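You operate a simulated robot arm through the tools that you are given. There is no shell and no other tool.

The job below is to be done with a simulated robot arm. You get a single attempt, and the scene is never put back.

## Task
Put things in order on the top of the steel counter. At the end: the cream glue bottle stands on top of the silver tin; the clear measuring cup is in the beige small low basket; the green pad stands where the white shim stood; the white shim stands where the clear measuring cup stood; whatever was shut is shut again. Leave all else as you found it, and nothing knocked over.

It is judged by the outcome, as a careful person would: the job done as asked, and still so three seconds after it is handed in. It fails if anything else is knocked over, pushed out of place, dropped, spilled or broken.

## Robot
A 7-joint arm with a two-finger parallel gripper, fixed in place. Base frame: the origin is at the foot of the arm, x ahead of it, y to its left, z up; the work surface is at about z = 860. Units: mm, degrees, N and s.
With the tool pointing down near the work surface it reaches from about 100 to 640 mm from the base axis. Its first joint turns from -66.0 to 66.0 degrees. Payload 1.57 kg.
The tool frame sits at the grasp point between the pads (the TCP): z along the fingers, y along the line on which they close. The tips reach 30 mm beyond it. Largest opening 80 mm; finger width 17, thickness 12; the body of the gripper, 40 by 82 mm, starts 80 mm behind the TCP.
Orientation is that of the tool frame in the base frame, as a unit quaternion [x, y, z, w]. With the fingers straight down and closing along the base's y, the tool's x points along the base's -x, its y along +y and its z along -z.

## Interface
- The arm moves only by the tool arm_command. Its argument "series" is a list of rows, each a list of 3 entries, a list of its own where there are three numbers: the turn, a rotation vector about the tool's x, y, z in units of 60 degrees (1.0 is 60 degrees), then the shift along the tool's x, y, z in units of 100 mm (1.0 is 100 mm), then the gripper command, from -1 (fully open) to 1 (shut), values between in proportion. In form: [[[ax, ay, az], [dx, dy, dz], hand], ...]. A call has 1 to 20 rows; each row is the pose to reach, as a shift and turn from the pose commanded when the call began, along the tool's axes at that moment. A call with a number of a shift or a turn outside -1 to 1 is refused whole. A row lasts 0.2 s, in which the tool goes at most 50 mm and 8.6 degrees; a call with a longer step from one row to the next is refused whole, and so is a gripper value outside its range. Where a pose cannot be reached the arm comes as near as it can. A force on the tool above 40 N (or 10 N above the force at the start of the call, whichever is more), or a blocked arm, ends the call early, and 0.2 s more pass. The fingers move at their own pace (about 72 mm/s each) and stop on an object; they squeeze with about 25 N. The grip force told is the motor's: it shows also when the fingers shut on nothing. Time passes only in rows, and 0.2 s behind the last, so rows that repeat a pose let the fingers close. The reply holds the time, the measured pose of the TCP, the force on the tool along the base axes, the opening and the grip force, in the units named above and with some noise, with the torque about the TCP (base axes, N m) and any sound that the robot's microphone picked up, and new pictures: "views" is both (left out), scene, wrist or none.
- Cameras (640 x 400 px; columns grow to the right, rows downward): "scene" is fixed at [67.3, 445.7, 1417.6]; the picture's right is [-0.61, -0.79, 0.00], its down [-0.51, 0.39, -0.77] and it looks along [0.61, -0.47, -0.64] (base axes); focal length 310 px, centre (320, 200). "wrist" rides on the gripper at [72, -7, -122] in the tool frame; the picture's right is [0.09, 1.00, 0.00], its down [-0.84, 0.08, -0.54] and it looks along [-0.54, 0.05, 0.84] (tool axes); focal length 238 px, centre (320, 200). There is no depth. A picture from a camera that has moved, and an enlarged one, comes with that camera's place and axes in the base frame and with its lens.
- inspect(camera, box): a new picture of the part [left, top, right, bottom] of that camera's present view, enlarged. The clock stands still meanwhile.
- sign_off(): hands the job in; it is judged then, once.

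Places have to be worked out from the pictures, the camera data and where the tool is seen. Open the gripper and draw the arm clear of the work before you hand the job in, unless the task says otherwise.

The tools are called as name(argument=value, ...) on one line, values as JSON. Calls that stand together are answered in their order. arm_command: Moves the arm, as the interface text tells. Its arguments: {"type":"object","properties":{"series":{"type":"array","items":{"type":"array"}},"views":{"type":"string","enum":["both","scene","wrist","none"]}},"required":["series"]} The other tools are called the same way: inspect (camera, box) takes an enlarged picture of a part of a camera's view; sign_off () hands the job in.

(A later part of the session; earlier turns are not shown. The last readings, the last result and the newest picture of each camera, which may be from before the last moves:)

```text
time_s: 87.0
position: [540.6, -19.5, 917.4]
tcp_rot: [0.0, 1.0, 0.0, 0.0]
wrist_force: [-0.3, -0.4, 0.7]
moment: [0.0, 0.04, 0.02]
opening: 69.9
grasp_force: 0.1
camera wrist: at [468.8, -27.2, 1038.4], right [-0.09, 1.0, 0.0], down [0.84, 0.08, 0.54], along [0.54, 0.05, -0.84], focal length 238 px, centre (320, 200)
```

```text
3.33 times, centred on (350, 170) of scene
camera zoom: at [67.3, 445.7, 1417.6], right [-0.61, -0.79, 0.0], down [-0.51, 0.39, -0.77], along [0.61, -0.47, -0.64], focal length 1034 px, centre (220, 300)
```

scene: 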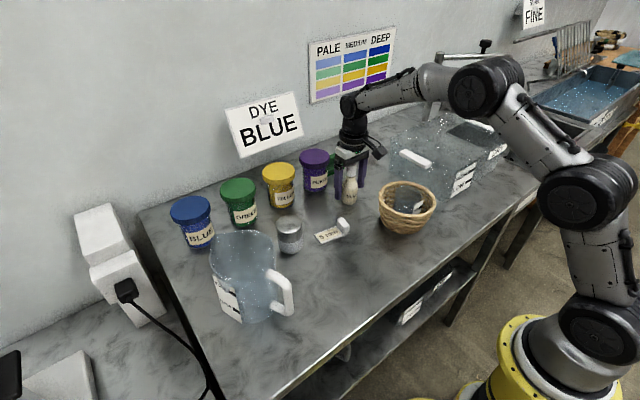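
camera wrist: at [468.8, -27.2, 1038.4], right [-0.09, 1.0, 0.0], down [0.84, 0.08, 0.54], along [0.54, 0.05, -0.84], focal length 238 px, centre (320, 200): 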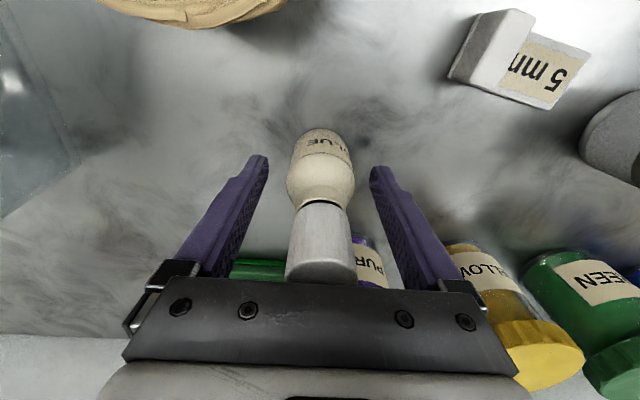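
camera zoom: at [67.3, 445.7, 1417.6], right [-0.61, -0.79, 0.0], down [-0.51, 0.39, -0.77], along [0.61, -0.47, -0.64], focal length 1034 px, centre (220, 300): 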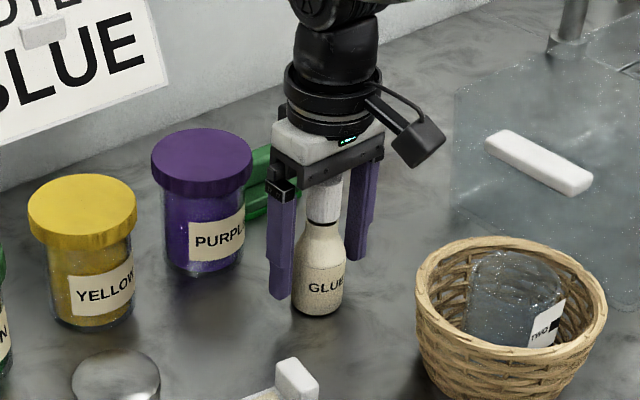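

Clear of the cap so far. I go 4 mm lower for more pad on the straight part of the body and then close.

arm_command(series=[[[0, 0, 0], [0, 0, 0.02], -0.75], [[0, 0, 0], [0, 0, 0.04], -0.75], [[0, 0, 0], [0, 0, 0.04], -0.4], [[0, 0, 0], [0, 0, 0.04], -0.1], [[0, 0, 0], [0, 0, 0.04], 0.2], [[0, 0, 0], [0, 0, 0.04], 1], [[0, 0, 0], [0, 0, 0.04], 1], [[0, 0, 0], [0, 0, 0.04], 1]], views="both")

inspect(camera="scene", box=[290, 110, 410, 230])

```text
time_s: 88.8
position: [539.0, -20.0, 913.0]
tcp_rot: [0.0, 1.0, 0.0, 0.001]
wrist_force: [0.2, -0.1, -0.3]
moment: [0.01, 0.0, 0.03]
opening: 39.8
grasp_force: 24.6
camera wrist: at [468.6, -27.6, 1035.2], right [-0.09, 1.0, 0.0], down [0.84, 0.08, 0.54], along [0.54, 0.05, -0.84], focal length 238 px, centre (320, 200)
```

scene: 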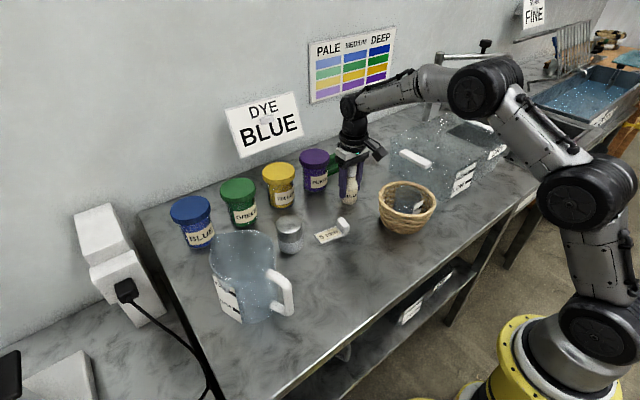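
wrist: 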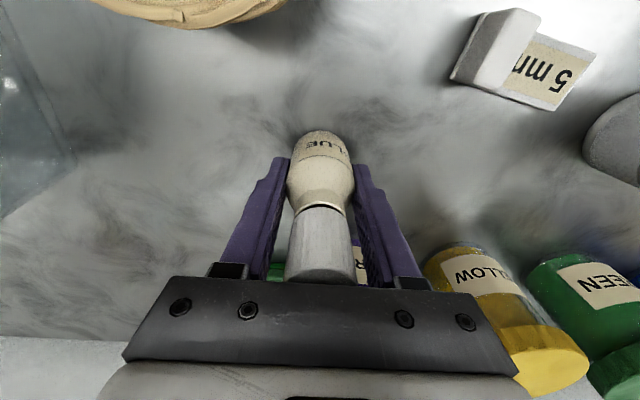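

```text
3.33 times, centred on (350, 170) of scene
camera zoom: at [67.3, 445.7, 1417.6], right [-0.61, -0.79, 0.0], down [-0.51, 0.39, -0.77], along [0.61, -0.47, -0.64], focal length 1034 px, centre (220, 300)
```

zoom: 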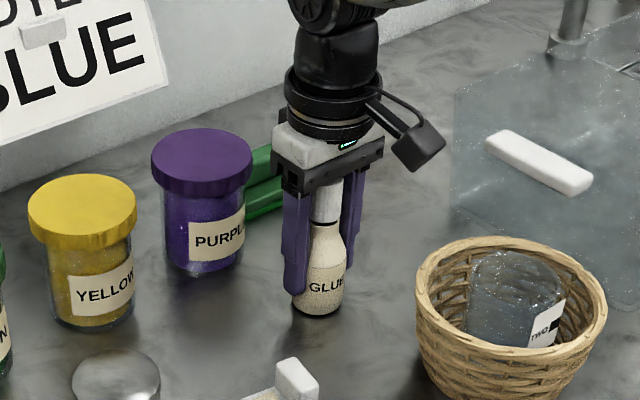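

Bottle gripped (39.8 mm). I lift slowly 20 mm and check that it comes along without slipping.

arm_command(series=[[[0, 0, 0], [0, 0, -0.03], 1], [[0, 0, 0], [0, 0, -0.08], 1], [[0, 0, 0], [0, 0, -0.14], 1], [[0, 0, 0], [0, 0, -0.2], 1], [[0, 0, 0], [0, 0, -0.2], 1]], views="wrist")

inspect(camera="scene", box=[290, 110, 410, 230])

```text
time_s: 90.0
position: [540.4, -20.5, 933.7]
tcp_rot: [0.0, 1.0, 0.001, 0.0]
wrist_force: [-1.0, 0.1, -0.4]
moment: [0.04, -0.01, 0.02]
opening: 39.7
grasp_force: 25.0
camera wrist: at [468.7, -27.6, 1056.4], right [-0.09, 1.0, 0.0], down [0.84, 0.08, 0.54], along [0.54, 0.05, -0.84], focal length 238 px, centre (320, 200)
```

wrist: 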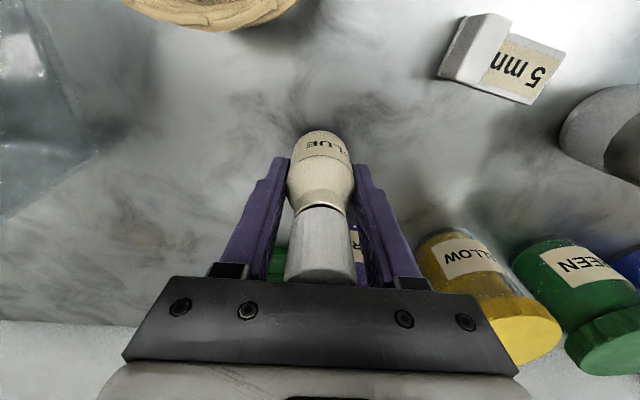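

```text
3.33 times, centred on (350, 170) of scene
camera zoom: at [67.3, 445.7, 1417.6], right [-0.61, -0.79, 0.0], down [-0.51, 0.39, -0.77], along [0.61, -0.47, -0.64], focal length 1034 px, centre (220, 300)
```

zoom: 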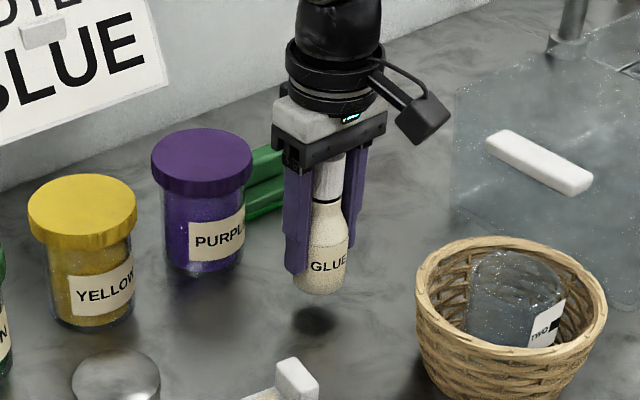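

Bottle rises cleanly. I lift another 95 mm slowly and recheck.

arm_command(series=[[[0, 0, 0], [0, 0, -0.06], 1], [[0, 0, 0], [0, 0, -0.14], 1], [[0, 0, 0], [0, 0, -0.22], 1], [[0, 0, 0], [0, 0, -0.3], 1], [[0, 0, 0], [0, 0, -0.38], 1], [[0, 0, 0], [0, 0, -0.46], 1], [[0, 0, 0], [0, 0, -0.54], 1], [[0, 0, 0], [0, 0, -0.62], 1], [[0, 0, 0], [0, 0, -0.7], 1], [[0, 0, 0], [0, 0, -0.78], 1], [[0, 0, 0], [0, 0, -0.86], 1], [[0, 0, 0], [0, 0, -0.92], 1], [[0, 0, 0], [0, 0, -0.95], 1], [[0, 0, 0], [0, 0, -0.95], 1]], views="both")

```text
time_s: 93.0
position: [539.9, -20.9, 1028.6]
tcp_rot: [0.0, 1.0, 0.0, 0.0]
wrist_force: [-0.1, 0.0, -1.2]
moment: [0.02, -0.01, 0.01]
opening: 40.0
grasp_force: 25.7
camera wrist: at [468.8, -27.2, 1150.6], right [-0.09, 1.0, 0.0], down [0.84, 0.08, 0.54], along [0.54, 0.05, -0.84], focal length 238 px, centre (320, 200)
```

scene: 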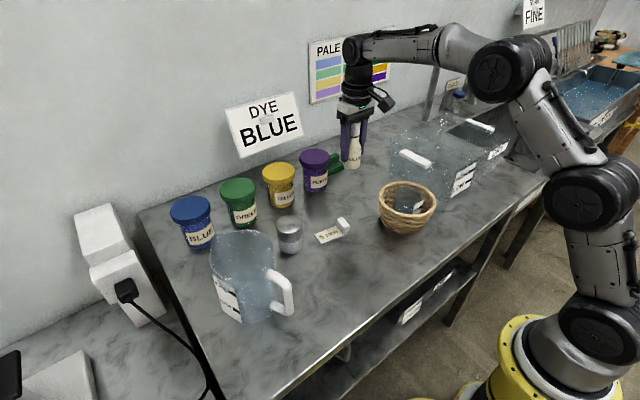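
wrist: 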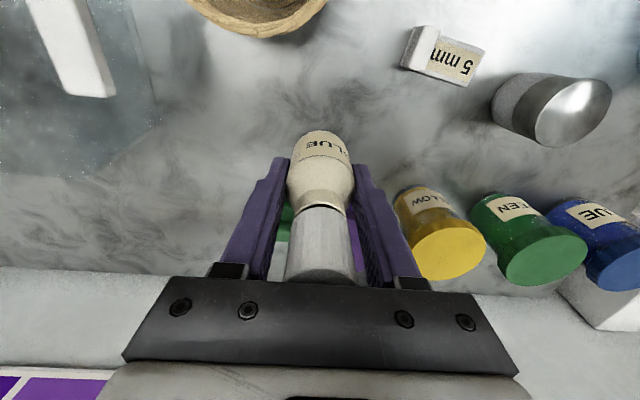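

Held firmly with the bottom at ≈ 975. I carry it toward the tin in stages at this height.

arm_command(series=[[[0, 0, 0], [0.03, 0.12, 0], 1], [[0, 0, 0], [0.09, 0.34, 0], 1], [[0, 0, 0], [0.15, 0.58, 0], 1], [[0, 0, 0], [0.21, 0.82, 0], 1], [[0, 0, 0], [0.25, 1.0, 0], 1], [[0, 0, 0], [0.25, 1.0, 0], 1]], views="none")

arm_command(series=[[[0, 0, 0], [0.02, 0.12, 0], 1], [[0, 0, 0], [0.05, 0.34, 0], 1], [[0, 0, 0], [0.09, 0.58, 0], 1], [[0, 0, 0], [0.13, 0.82, 0], 1], [[0, 0, 0], [0.15, 1.0, 0], 1], [[0, 0, 0], [0.15, 1.0, 0], 1]], views="both")

inspect(camera="scene", box=[230, 130, 370, 270])

```text
time_s: 94.4
position: [514.9, 81.6, 1028.0]
tcp_rot: [0.001, 1.0, 0.0, 0.001]
wrist_force: [-0.5, 1.4, -0.9]
moment: [0.03, -0.01, 0.02]
opening: 39.8
grasp_force: 24.9
```

```text
time_s: 95.8
position: [499.5, 180.2, 1026.9]
tcp_rot: [0.001, 1.0, 0.0, 0.001]
wrist_force: [0.6, -0.6, -1.8]
moment: [-0.04, -0.02, -0.01]
opening: 39.8
grasp_force: 24.8
camera wrist: at [428.2, 173.3, 1149.5], right [-0.09, 1.0, 0.0], down [0.84, 0.08, 0.54], along [0.54, 0.05, -0.84], focal length 238 px, centre (320, 200)
```

scene: 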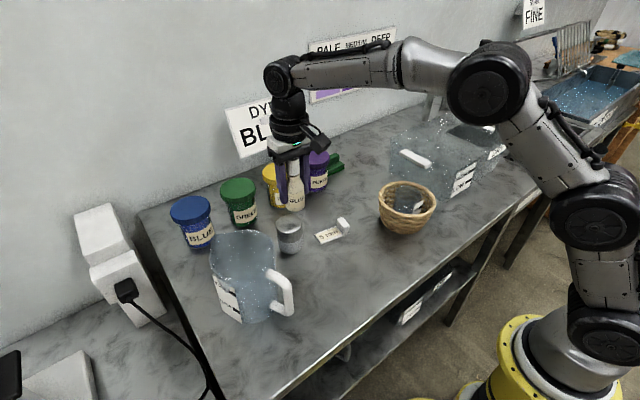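
wrist: 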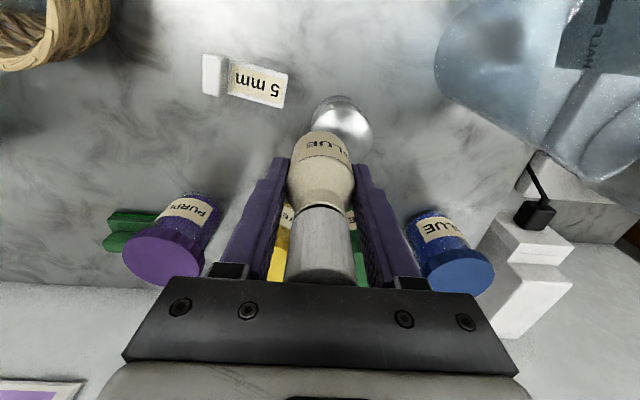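

```text
2.86 times, centred on (300, 200) of scene
camera zoom: at [67.3, 445.7, 1417.6], right [-0.61, -0.79, 0.0], down [-0.51, 0.39, -0.77], along [0.61, -0.47, -0.64], focal length 886 px, centre (377, 200)
```

zoom: 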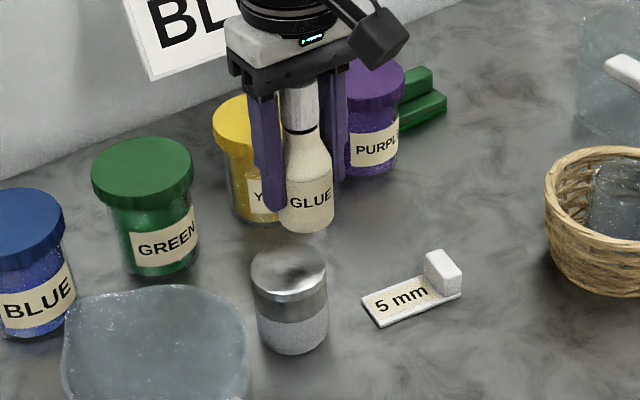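

Now the last 18 mm in y to be over the tin's centre, still high; then I compare the bottle and tin in the scene view.

arm_command(series=[[[0, 0, 0], [0.003, 0.06, 0], 1], [[0, 0, 0], [0.005, 0.13, 0], 1], [[0, 0, 0], [0.005, 0.178, 0], 1], [[0, 0, 0], [0.005, 0.178, 0.1], 1], [[0, 0, 0], [0.005, 0.178, 0.2], 1], [[0, 0, 0], [0.005, 0.178, 0.25], 1], [[0, 0, 0], [0.005, 0.178, 0.25], 1]], views="both")

inspect(camera="scene", box=[230, 130, 370, 270])

inspect(camera="wrist", box=[230, 70, 410, 210])

```text
time_s: 97.4
position: [499.1, 197.2, 1003.2]
tcp_rot: [0.0, 1.0, 0.0, -0.001]
wrist_force: [0.0, 0.5, -1.8]
moment: [0.01, 0.06, -0.01]
opening: 39.8
grasp_force: 25.5
camera wrist: at [427.2, 190.4, 1125.1], right [-0.09, 1.0, 0.0], down [0.84, 0.08, 0.54], along [0.54, 0.05, -0.84], focal length 238 px, centre (320, 200)
```

scene: 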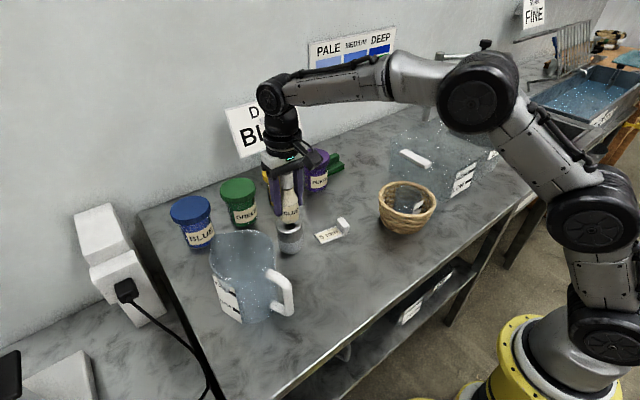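
wrist: 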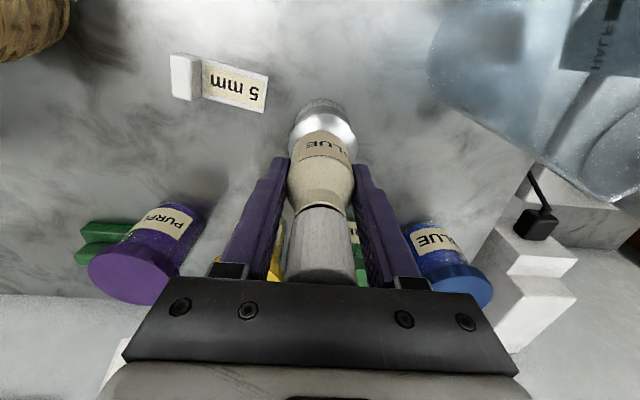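

```text
2.86 times, centred on (300, 200) of scene
camera zoom: at [67.3, 445.7, 1417.6], right [-0.61, -0.79, 0.0], down [-0.51, 0.39, -0.77], along [0.61, -0.47, -0.64], focal length 886 px, centre (377, 200)
```

zoom: 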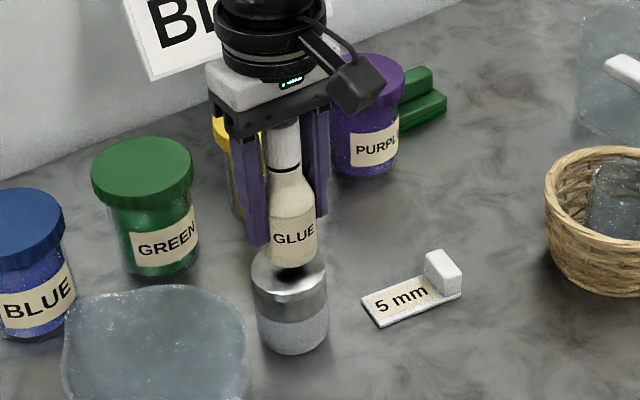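

```text
2.86 times, centred on (320, 140) of wrist
camera zoom: at [427.2, 190.4, 1125.1], right [-0.09, 1.0, 0.0], down [0.84, 0.08, 0.54], along [0.54, 0.05, -0.84], focal length 681 px, centre (320, 371)
```

zoom: 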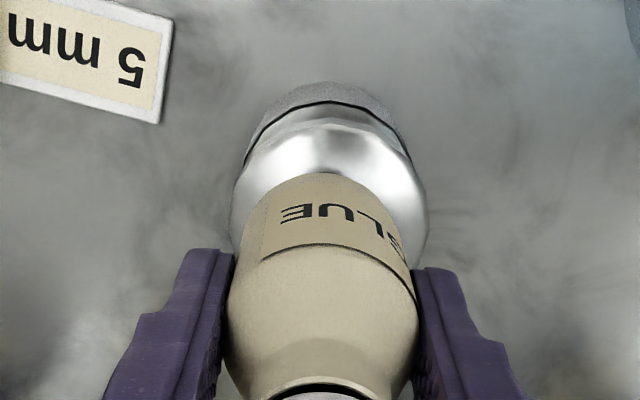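

Bottle and tin line up within ~3 mm; I trim by (+1.5,+2.5) and lower to a few mm above the lid.

arm_command(series=[[[0, 0, 0], [-0.008, 0.013, 0], 1], [[0, 0, 0], [-0.015, 0.025, 0], 1], [[0, 0, 0], [-0.015, 0.025, 0.04], 1], [[0, 0, 0], [-0.015, 0.025, 0.08], 1], [[0, 0, 0], [-0.015, 0.025, 0.11], 1], [[0, 0, 0], [-0.015, 0.025, 0.11], 1]], views="both")

inspect(camera="scene", box=[240, 150, 340, 260])

inspect(camera="wrist", box=[230, 70, 410, 210])

```text
time_s: 98.8
position: [501.1, 201.1, 992.7]
tcp_rot: [0.0, 1.0, 0.0, -0.001]
wrist_force: [0.2, -0.1, -0.5]
moment: [0.02, -0.01, 0.03]
opening: 39.8
grasp_force: 25.4
camera wrist: at [429.1, 193.4, 1114.8], right [-0.09, 1.0, 0.0], down [0.84, 0.08, 0.54], along [0.54, 0.05, -0.84], focal length 238 px, centre (320, 200)
```

scene: 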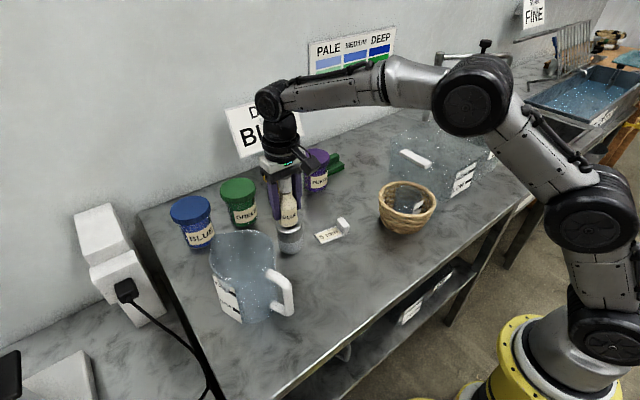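
wrist: 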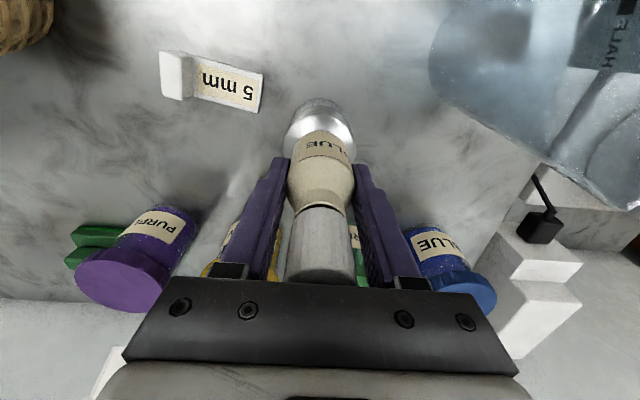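

```text
3.64 times, centred on (290, 205) of scene
camera zoom: at [67.3, 445.7, 1417.6], right [-0.61, -0.79, 0.0], down [-0.51, 0.39, -0.77], along [0.61, -0.47, -0.64], focal length 1128 px, centre (429, 182)
```

zoom: 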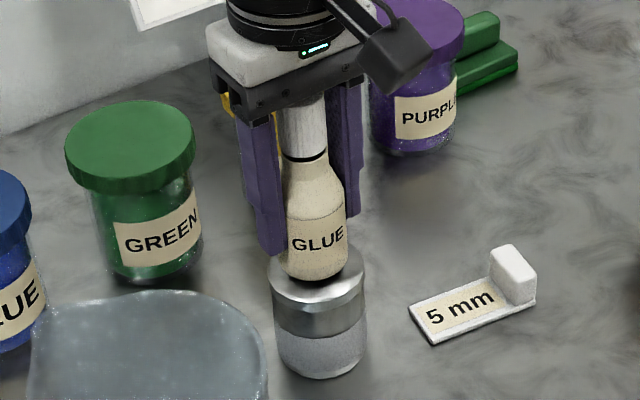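

```text
2.86 times, centred on (320, 140) of wrist
camera zoom: at [429.1, 193.4, 1114.8], right [-0.09, 1.0, 0.0], down [0.84, 0.08, 0.54], along [0.54, 0.05, -0.84], focal length 681 px, centre (320, 371)
```

zoom: 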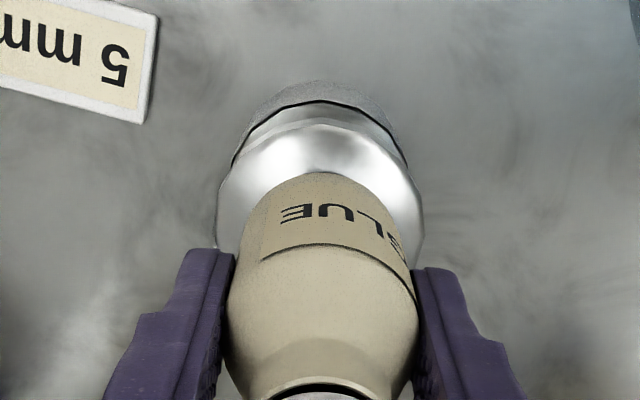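

Well centred now (within ~2 mm). I lower in 1 mm steps until the bottle touches the lid.

arm_command(series=[[[0, 0, 0], [0.01, 0, 0.01], 1], [[0, 0, 0], [0.01, 0, 0.02], 1], [[0, 0, 0], [0.01, 0, 0.03], 1], [[0, 0, 0], [0.01, 0, 0.04], 1], [[0, 0, 0], [0.01, 0, 0.04], 1]], views="none")

```text
time_s: 100.0
position: [500.1, 201.1, 988.5]
tcp_rot: [-0.001, 1.0, 0.001, 0.0]
wrist_force: [0.3, -0.4, -1.1]
moment: [-0.01, -0.01, -0.02]
opening: 40.2
grasp_force: 24.6
```

arm_command(series=[[[0, 0, 0], [0, 0, 0.01], 1], [[0, 0, 0], [0, 0, 0.02], 1], [[0, 0, 0], [0, 0, 0.02], 1]], views="none")

inspect(camera="scene", box=[240, 150, 340, 260])

```text
time_s: 100.8
position: [499.2, 198.4, 986.0]
tcp_rot: [-0.001, 1.0, 0.0, 0.001]
wrist_force: [0.0, 0.1, -0.9]
moment: [-0.03, 0.0, 0.0]
opening: 39.7
grasp_force: 25.2
```

```text
3.64 times, centred on (290, 205) of scene
camera zoom: at [67.3, 445.7, 1417.6], right [-0.61, -0.79, 0.0], down [-0.51, 0.39, -0.77], along [0.61, -0.47, -0.64], focal length 1128 px, centre (429, 182)
```

zoom: 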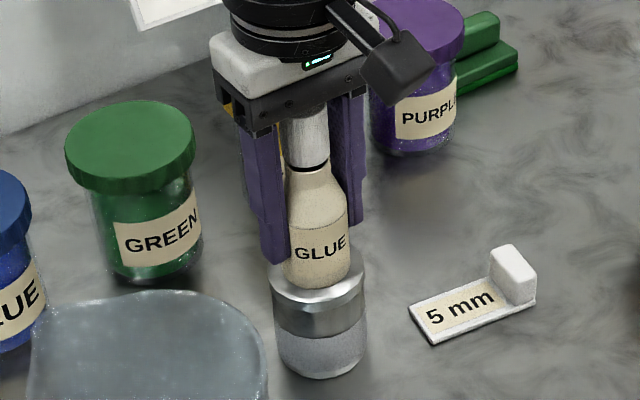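

Still no contact force; I continue in 1 mm steps.

arm_command(series=[[[0, 0, 0], [0, 0, 0.01], 1], [[0, 0, 0], [0, 0, 0.02], 1], [[0, 0, 0], [0, 0, 0.02], 1]], views="none")

```text
time_s: 101.6
position: [499.0, 199.4, 984.0]
tcp_rot: [0.0, 1.0, 0.0, 0.0]
wrist_force: [-0.1, -0.1, -1.3]
moment: [0.01, -0.02, -0.01]
opening: 39.7
grasp_force: 24.7
```

arm_command(series=[[[0, 0, 0], [0, 0, 0.01], 1], [[0, 0, 0], [0, 0, 0.02], 1], [[0, 0, 0], [0, 0, 0.02], 1]], views="wrist")

inspect(camera="scene", box=[240, 150, 340, 260])

```text
time_s: 102.4
position: [500.0, 199.1, 982.2]
tcp_rot: [0.0, 1.0, -0.001, -0.001]
wrist_force: [0.1, -0.3, -1.6]
moment: [0.02, -0.04, 0.0]
opening: 40.1
grasp_force: 24.8
camera wrist: at [428.3, 192.5, 1103.9], right [-0.09, 1.0, 0.0], down [0.84, 0.08, 0.54], along [0.54, 0.05, -0.84], focal length 238 px, centre (320, 200)
```

wrist: 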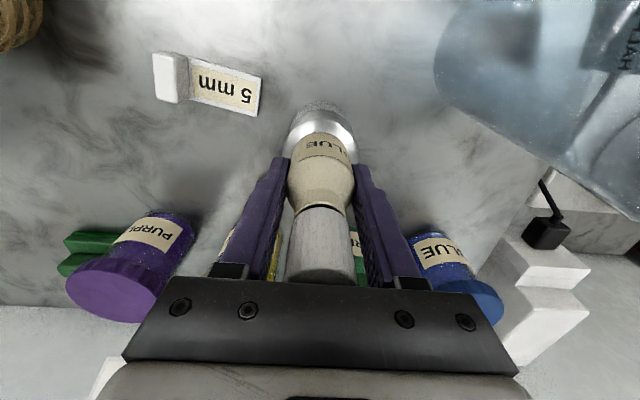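

```text
3.64 times, centred on (290, 205) of scene
camera zoom: at [67.3, 445.7, 1417.6], right [-0.61, -0.79, 0.0], down [-0.51, 0.39, -0.77], along [0.61, -0.47, -0.64], focal length 1128 px, centre (429, 182)
```

zoom: 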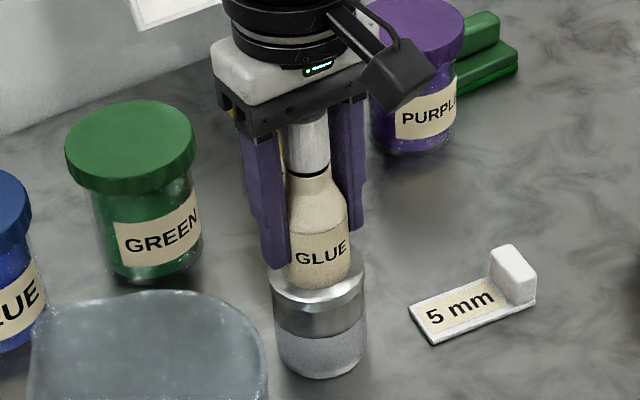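

Visually the bottle base is still ≈ 3–4 mm above the lid, so the tin is a bit lower than I assumed. I continue.

arm_command(series=[[[0, 0, 0], [0, 0, 0.01], 1], [[0, 0, 0], [0, 0, 0.02], 1], [[0, 0, 0], [0, 0, 0.02], 1]], views="none")

arm_command(series=[[[0, 0, 0], [0, 0, 0.01], 1], [[0, 0, 0], [0, 0, 0.015], 1], [[0, 0, 0], [0, 0, 0.015], 1]], views="none")

```text
time_s: 103.2
position: [501.4, 199.8, 979.5]
tcp_rot: [0.0, 1.0, 0.001, 0.0]
wrist_force: [-0.1, 0.9, -1.4]
moment: [-0.04, 0.0, 0.01]
opening: 39.7
grasp_force: 25.0
```

```text
time_s: 104.0
position: [500.2, 200.2, 978.8]
tcp_rot: [0.0, 1.0, 0.0, 0.0]
wrist_force: [0.1, -1.0, -0.7]
moment: [-0.03, 0.0, 0.0]
opening: 39.9
grasp_force: 24.8
```

inspect(camera="scene", box=[250, 180, 330, 260])

inspect(camera="wrist", box=[260, 80, 380, 190])

```text
5.00 times, centred on (290, 220) of scene
camera zoom: at [67.3, 445.7, 1417.6], right [-0.61, -0.79, 0.0], down [-0.51, 0.39, -0.77], along [0.61, -0.47, -0.64], focal length 1551 px, centre (470, 100)
```

zoom: 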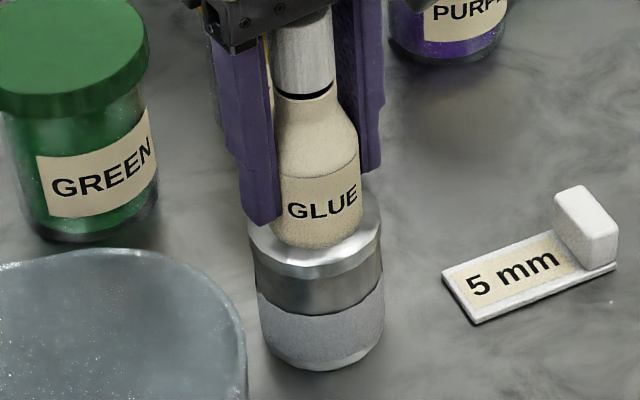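

```text
3.64 times, centred on (320, 135) of wrist
camera zoom: at [427.8, 192.5, 1101.2], right [-0.09, 1.0, 0.0], down [0.84, 0.08, 0.54], along [0.54, 0.05, -0.84], focal length 867 px, centre (320, 436)
```

zoom: 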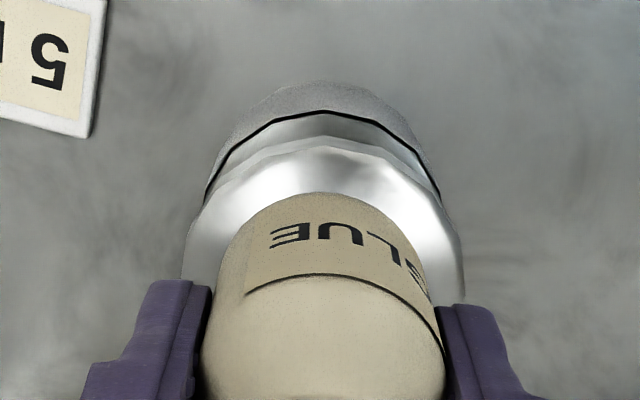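

arm_command(series=[[[0, 0, 0], [0, 0, 0.01], 1], [[0, 0, 0], [0, 0, 0.02], 1], [[0, 0, 0], [0, 0, 0.02], 1]], views="none")

arm_command(series=[[[0, 0, 0], [0, 0, 0.01], 1], [[0, 0, 0], [0, 0, 0.02], 1], [[0, 0, 0], [0, 0, 0.02], 1]], views="none")

inspect(camera="scene", box=[250, 180, 330, 260])

```text
time_s: 104.8
position: [500.2, 199.8, 979.1]
tcp_rot: [0.001, 1.0, 0.001, 0.002]
wrist_force: [-4.2, -2.5, 14.7]
moment: [-0.17, 0.38, 0.0]
opening: 39.7
grasp_force: 25.4
```

```text
time_s: 105.6
position: [501.1, 200.3, 976.5]
tcp_rot: [0.0, 1.0, 0.002, 0.003]
wrist_force: [1.5, 2.0, 19.9]
moment: [0.02, -0.12, 0.0]
opening: 40.2
grasp_force: 24.8
```

```text
5.00 times, centred on (290, 220) of scene
camera zoom: at [67.0, 445.6, 1417.6], right [-0.61, -0.79, 0.0], down [-0.51, 0.39, -0.77], along [0.61, -0.47, -0.64], focal length 1551 px, centre (470, 100)
```

zoom: 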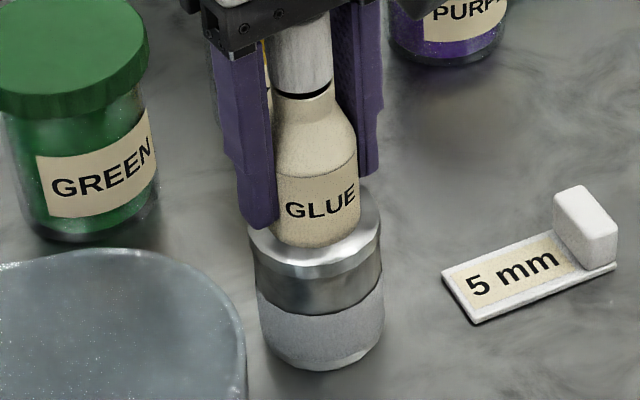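

Contact is made (≈ 20 N, a bit more than wanted). I ease up 2 mm to take the load off before opening.

arm_command(series=[[[0, 0, 0], [0, 0, -0.01], 1], [[0, 0, 0], [0, 0, -0.02], 1], [[0, 0, 0], [0, 0, -0.02], 1]], views="none")

```text
time_s: 106.4
position: [499.7, 199.7, 977.1]
tcp_rot: [0.0, 1.0, 0.0, 0.0]
wrist_force: [2.7, 2.8, 11.9]
moment: [0.14, -0.36, 0.02]
opening: 40.2
grasp_force: 25.2
```

arm_command(series=[[[0, 0, 0], [0, 0, -0.006], 1], [[0, 0, 0], [0, 0, -0.012], 1], [[0, 0, 0], [0, 0, -0.012], 1]], views="wrist")

inspect(camera="scene", box=[250, 180, 330, 260])

```text
time_s: 107.2
position: [498.7, 198.9, 977.5]
tcp_rot: [-0.001, 1.0, -0.001, -0.003]
wrist_force: [0.7, 0.8, 0.8]
moment: [0.03, -0.07, -0.03]
opening: 39.9
grasp_force: 25.0
camera wrist: at [427.9, 192.1, 1098.8], right [-0.09, 1.0, 0.0], down [0.84, 0.08, 0.54], along [0.54, 0.05, -0.84], focal length 238 px, centre (320, 200)
```

wrist: 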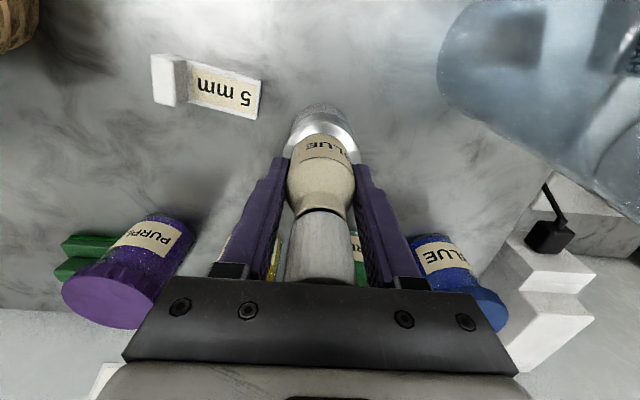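

```text
5.00 times, centred on (290, 220) of scene
camera zoom: at [67.3, 445.7, 1417.6], right [-0.61, -0.79, 0.0], down [-0.51, 0.39, -0.77], along [0.61, -0.47, -0.64], focal length 1551 px, centre (470, 100)
```

zoom: 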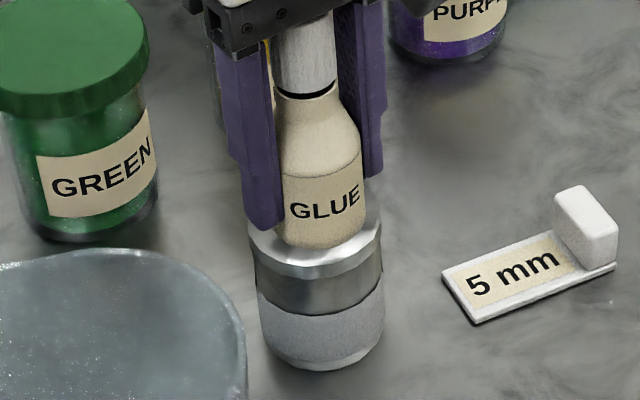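

Load is nearly zero and the bottle looks vertical and centred on the lid. I open the fingers in place and check.

arm_command(series=[[[0, 0, 0], [0, 0, 0], -0.1], [[0, 0, 0], [0, 0, 0], -0.3], [[0, 0, 0], [0, 0, 0], -0.6], [[0, 0, 0], [0, 0, 0], -0.6]], views="both")

inspect(camera="scene", box=[250, 180, 330, 260])

inspect(camera="wrist", box=[230, 80, 410, 290])

```text
time_s: 108.2
position: [500.7, 199.2, 978.5]
tcp_rot: [-0.001, 1.0, -0.001, 0.0]
wrist_force: [-0.1, -1.2, 0.5]
moment: [0.0, 0.0, 0.04]
opening: 63.8
grasp_force: 0.1
camera wrist: at [428.2, 192.3, 1100.2], right [-0.09, 1.0, 0.0], down [0.84, 0.08, 0.54], along [0.54, 0.05, -0.84], focal length 238 px, centre (320, 200)
```

scene: 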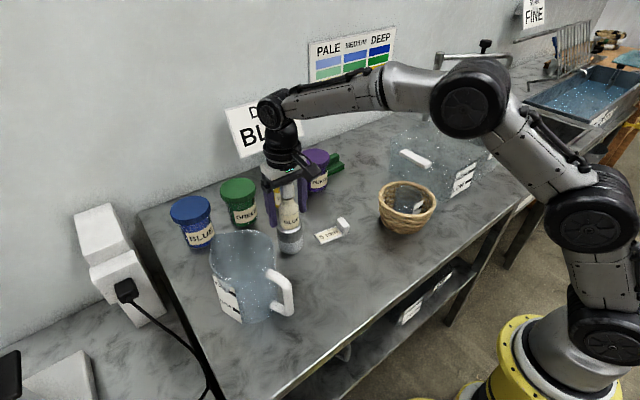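
wrist: 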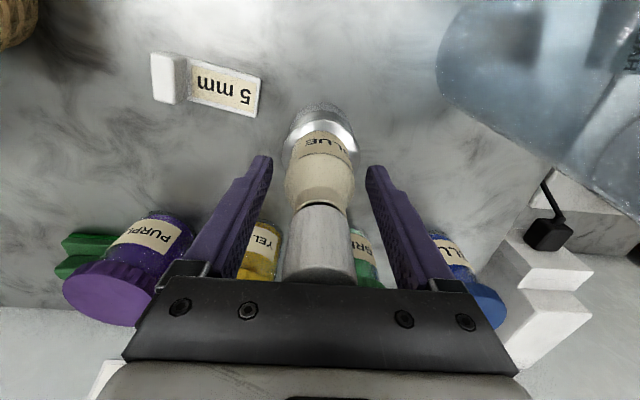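

```text
5.00 times, centred on (290, 220) of scene
camera zoom: at [67.3, 445.7, 1417.6], right [-0.61, -0.79, 0.0], down [-0.51, 0.39, -0.77], along [0.61, -0.47, -0.64], focal length 1551 px, centre (470, 100)
```

zoom: 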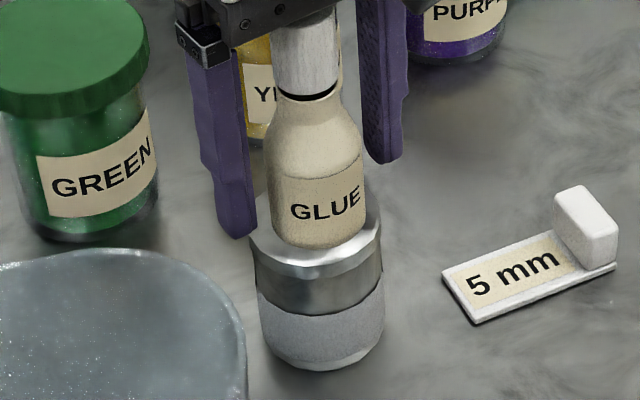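

```text
1.90 times, centred on (320, 185) of wrist
camera zoom: at [428.2, 192.3, 1100.2], right [-0.09, 1.0, 0.0], down [0.84, 0.08, 0.54], along [0.54, 0.05, -0.84], focal length 454 px, centre (320, 229)
```

zoom: 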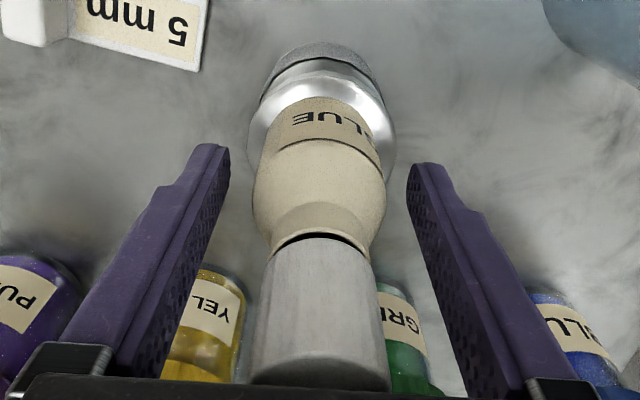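

The bottle stands upright on the tin with the fingers clear. I rise straight up well past the cap.

arm_command(series=[[[0, 0, 0], [0, 0, -0.1], -0.6], [[0, 0, 0], [0, 0, -0.3], -0.6], [[0, 0, 0], [0, 0, -0.55], -0.6], [[0, 0, 0], [0, 0, -0.8], -0.6], [[0, 0, 0], [0, 0, -1.0], -0.6], [[0, 0, 0], [0, 0, -1.0], -0.6]], views="none")

arm_command(series=[[[0, 0, 0], [0, 0, -0.2], -0.6], [[0, 0, 0], [0, 0, -0.5], -0.6], [[0, 0, 0], [0, 0, -0.5], -0.6]], views="both")

inspect(camera="scene", box=[240, 150, 340, 260])

```text
time_s: 109.6
position: [500.1, 198.5, 1079.2]
tcp_rot: [0.0, 1.0, -0.001, 0.0]
wrist_force: [0.2, 0.0, -0.1]
moment: [0.01, -0.01, -0.01]
opening: 64.1
grasp_force: 0.0
```

```text
time_s: 110.4
position: [499.3, 199.0, 1129.0]
tcp_rot: [0.0, 1.0, 0.0, 0.0]
wrist_force: [0.5, -0.2, -0.2]
moment: [-0.02, 0.01, 0.0]
opening: 63.9
grasp_force: 0.1
camera wrist: at [427.6, 192.2, 1251.3], right [-0.09, 1.0, 0.0], down [0.84, 0.08, 0.54], along [0.54, 0.05, -0.84], focal length 238 px, centre (320, 200)
```

scene: 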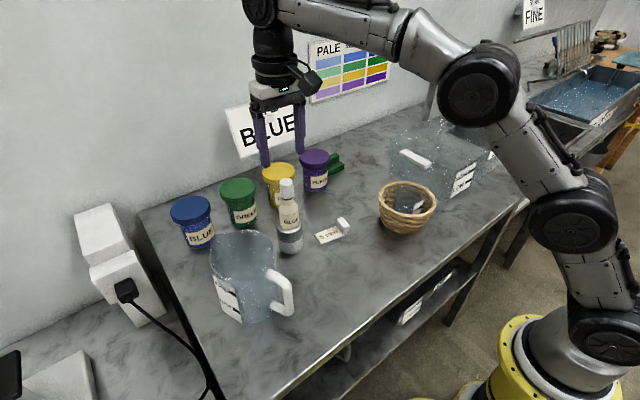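
wrist: 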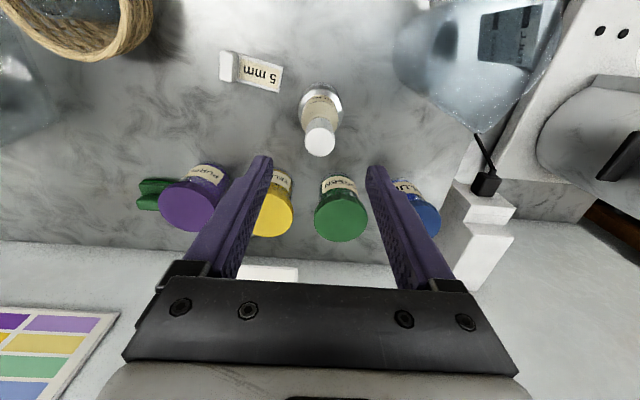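

```text
3.64 times, centred on (290, 205) of scene
camera zoom: at [67.3, 445.7, 1417.6], right [-0.61, -0.79, 0.0], down [-0.51, 0.39, -0.77], along [0.61, -0.47, -0.64], focal length 1128 px, centre (429, 182)
```

zoom: 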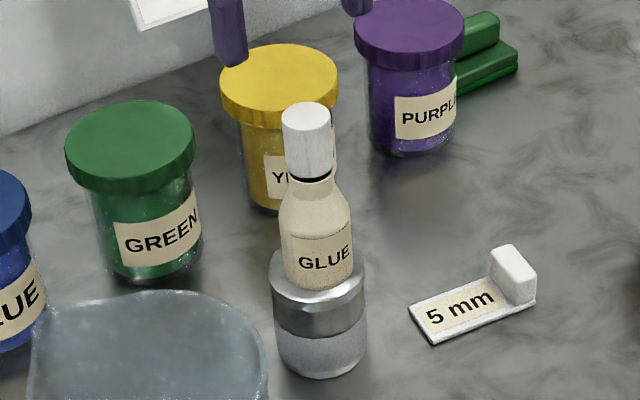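

The bottle is stable on the tin. Now the pad, the hard one because it is beyond the straight-down reach. I move at height to look at it directly.

arm_command(series=[[[0, 0, 0], [-0.1, -0.33, 0], -0.6], [[0, 0, 0], [-0.2, -0.66, 0], -0.6], [[0, 0, 0], [-0.3, -1.0, 0], -0.6], [[0, 0, 0], [-0.3, -1.0, 0], -0.6]], views="none")

arm_command(series=[[[0, 0, 0], [-0.1, -0.33, 0], -0.6], [[0, 0, 0], [-0.2, -0.66, 0], -0.6], [[0, 0, 0], [-0.3, -1.0, 0], -0.6], [[0, 0, 0], [-0.3, -1.0, 0], -0.6]], views="none")

arm_command(series=[[[0, 0, 0], [0, -0.33, 0.2], -0.6], [[0, 0, 0], [-0.1, -0.6, 0.4], -0.6], [[0, 0, 0], [-0.2, -0.75, 0.6], -0.6], [[0, 0, 0], [-0.2, -0.75, 0.6], -0.6]], views="both")

inspect(camera="wrist", box=[220, 110, 420, 290])

```text
time_s: 111.4
position: [531.8, 98.4, 1127.9]
tcp_rot: [-0.001, 1.0, 0.0, 0.0]
wrist_force: [-0.4, -0.4, -0.4]
moment: [0.03, 0.01, 0.01]
opening: 63.7
grasp_force: 0.1
```

```text
time_s: 112.4
position: [561.3, -2.4, 1128.4]
tcp_rot: [0.0, 1.0, 0.0, -0.001]
wrist_force: [0.1, -0.4, 0.8]
moment: [0.0, 0.02, 0.02]
opening: 64.1
grasp_force: 0.0
```

```text
time_s: 113.4
position: [579.9, -75.7, 1067.2]
tcp_rot: [0.001, 1.0, 0.0, 0.0]
wrist_force: [0.6, -0.2, -0.4]
moment: [0.0, 0.02, -0.02]
opening: 64.1
grasp_force: 0.1
camera wrist: at [508.0, -83.3, 1189.4], right [-0.09, 1.0, 0.0], down [0.84, 0.08, 0.54], along [0.54, 0.05, -0.84], focal length 238 px, centre (320, 200)
```

scene: 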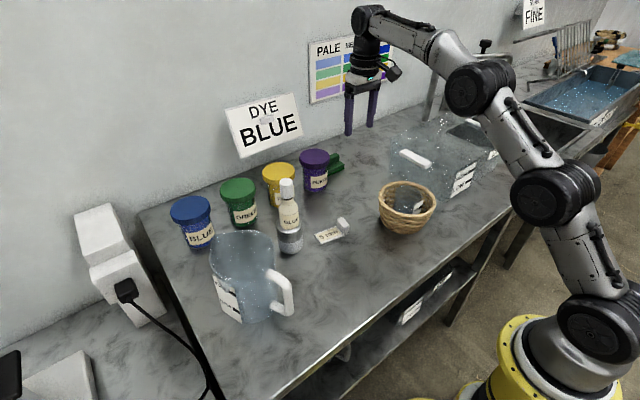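
wrist: 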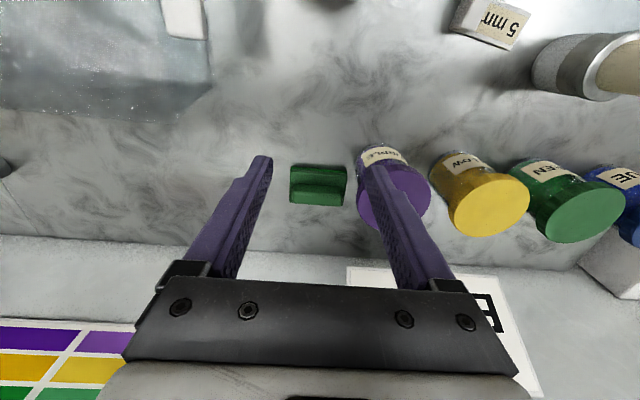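

```text
2.22 times, centred on (320, 200) of wrist
camera zoom: at [508.0, -83.3, 1189.4], right [-0.09, 1.0, 0.0], down [0.84, 0.08, 0.54], along [0.54, 0.05, -0.84], focal length 530 px, centre (320, 200)
```

zoom: 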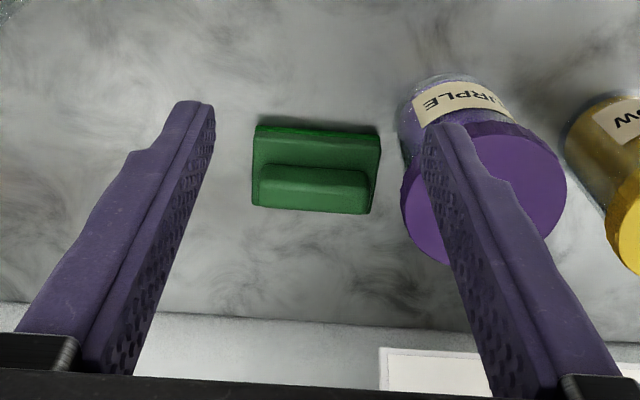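

inspect(camera="wrist", box=[280, 150, 360, 220])

inspect(camera="scene", box=[310, 140, 370, 195])

```text
5.71 times, centred on (320, 185) of wrist
camera zoom: at [508.0, -83.3, 1189.4], right [-0.09, 1.0, 0.0], down [0.84, 0.08, 0.54], along [0.54, 0.05, -0.84], focal length 1362 px, centre (320, 286)
```

zoom: 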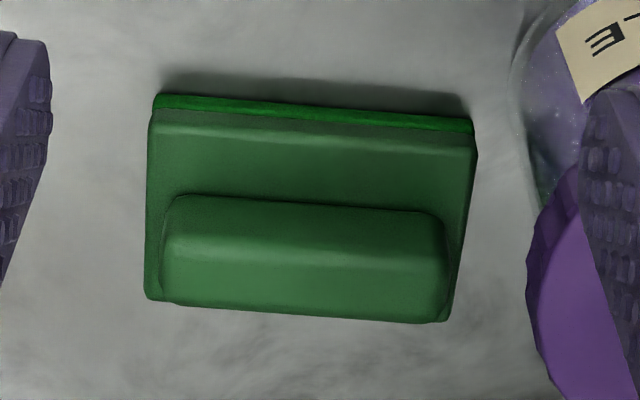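

```text
7.27 times, centred on (340, 168) of scene
camera zoom: at [67.3, 445.7, 1417.6], right [-0.61, -0.79, 0.0], down [-0.51, 0.39, -0.77], along [0.61, -0.47, -0.64], focal length 2256 px, centre (174, 436)
```

zoom: 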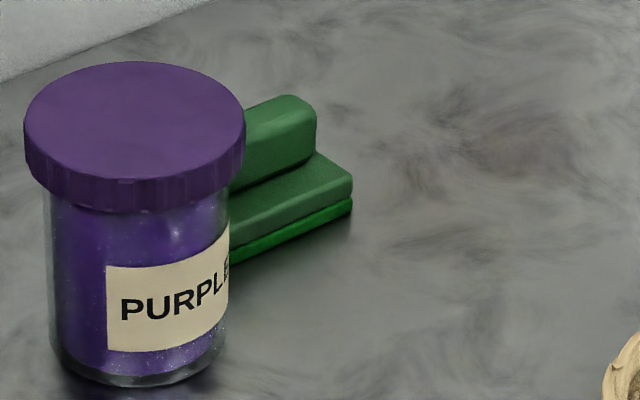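

The pad is 84 mm (y -113…-30) by ~54 mm (x 662…716), plate top z ≈ 879, with a 21 mm thick, 71 mm long handle on top (x 681…702, top z ≈ 899). It's too far for a vertical grasp, so I'll tilt the tool outward 30°, hook it from behind with closed fingers and draw it straight toward the robot; first the tilt in free air.

arm_command(series=[[[0, -0.125, 0], [0, 0, 0], 0.5], [[0, -0.25, 0], [0, 0, 0], 1], [[0, -0.375, 0], [0, 0, 0], 1], [[0, -0.5, 0], [0, 0, 0], 1], [[0, -0.5, 0], [0, 0, 0], 1]], views="both")

```text
time_s: 114.6
position: [579.9, -74.6, 1067.5]
tcp_rot: [0.0, 0.966, 0.0, 0.26]
wrist_force: [0.4, 0.3, -0.2]
moment: [0.01, 0.01, 0.01]
opening: 0.0
grasp_force: 21.1
camera wrist: at [456.7, -82.1, 1137.5], right [-0.08, 1.0, -0.05], down [0.45, 0.08, 0.89], along [0.89, 0.05, -0.46], focal length 238 px, centre (320, 200)
```

scene: 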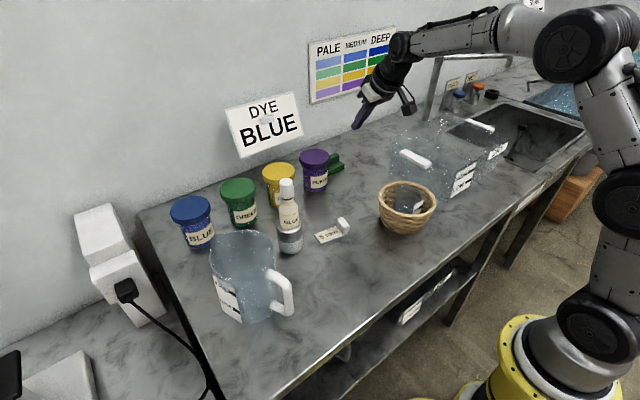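
wrist: 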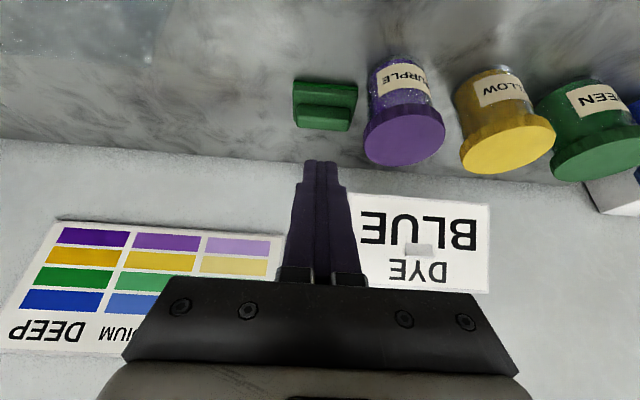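

The tilt works. A closer look at the pad from this lower angle helps fix its far edge and heights.

inspect(camera="wrist", box=[280, 60, 380, 140])

```text
5.00 times, centred on (330, 100) of wrist
camera zoom: at [456.7, -82.1, 1137.5], right [-0.08, 1.0, -0.05], down [0.45, 0.08, 0.89], along [0.89, 0.05, -0.46], focal length 1192 px, centre (270, 700)
```

zoom: 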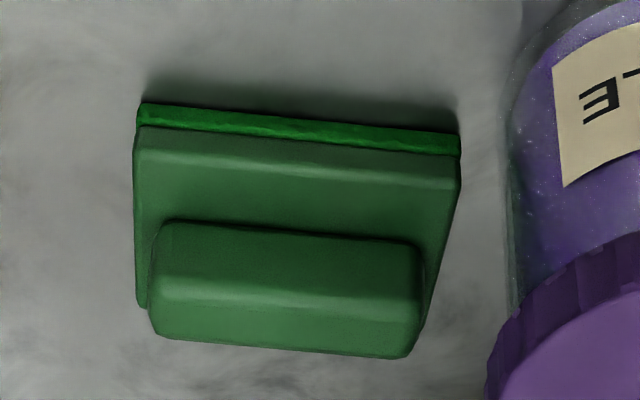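

Far edge of the pad is at x ≈ 715, consistent. I extend outward in stages at height, checking the arm really gets there.

arm_command(series=[[[0, 0, 0], [-0.15, -0.01, 0.2], 1], [[0, 0, 0], [-0.3, -0.015, 0.4], 1], [[0, 0, 0], [-0.456, -0.015, 0.61], 1], [[0, 0, 0], [-0.456, -0.015, 0.61], 1]], views="none")

arm_command(series=[[[0, 0, 0], [-0.12, 0, 0.2], 1], [[0, 0, 0], [-0.24, 0, 0.5], 1], [[0, 0, 0], [-0.346, 0, 0.8], 1], [[0, 0, 0], [-0.346, 0, 0.8], 1]], views="both")

```text
time_s: 115.6
position: [651.1, -77.5, 1038.5]
tcp_rot: [0.0, 0.966, -0.001, 0.26]
wrist_force: [-0.7, -0.7, -0.4]
moment: [-0.02, -0.01, -0.01]
opening: 0.0
grasp_force: 21.6
```

```text
time_s: 116.6
position: [721.5, -78.4, 985.3]
tcp_rot: [0.0, 0.966, 0.0, 0.259]
wrist_force: [0.1, 0.4, 0.3]
moment: [-0.04, -0.02, 0.02]
opening: 0.0
grasp_force: 21.1
camera wrist: at [598.4, -85.0, 1054.9], right [-0.08, 1.0, -0.05], down [0.45, 0.08, 0.89], along [0.89, 0.05, -0.46], focal length 238 px, centre (320, 200)
```

scene: 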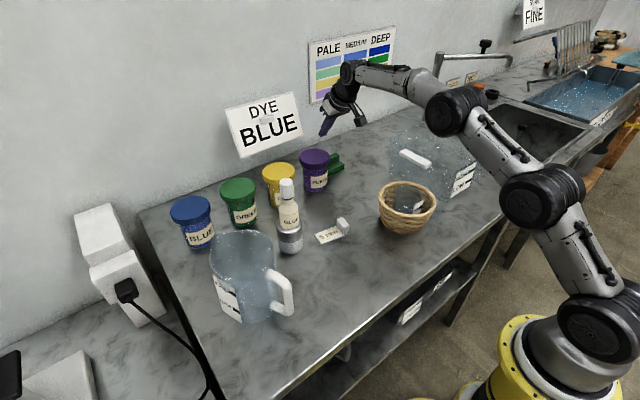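
wrist: 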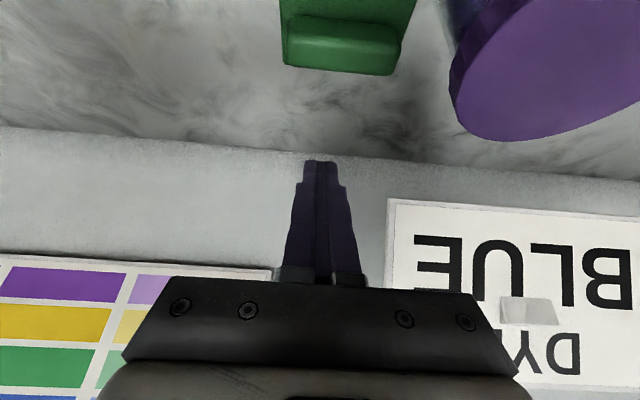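

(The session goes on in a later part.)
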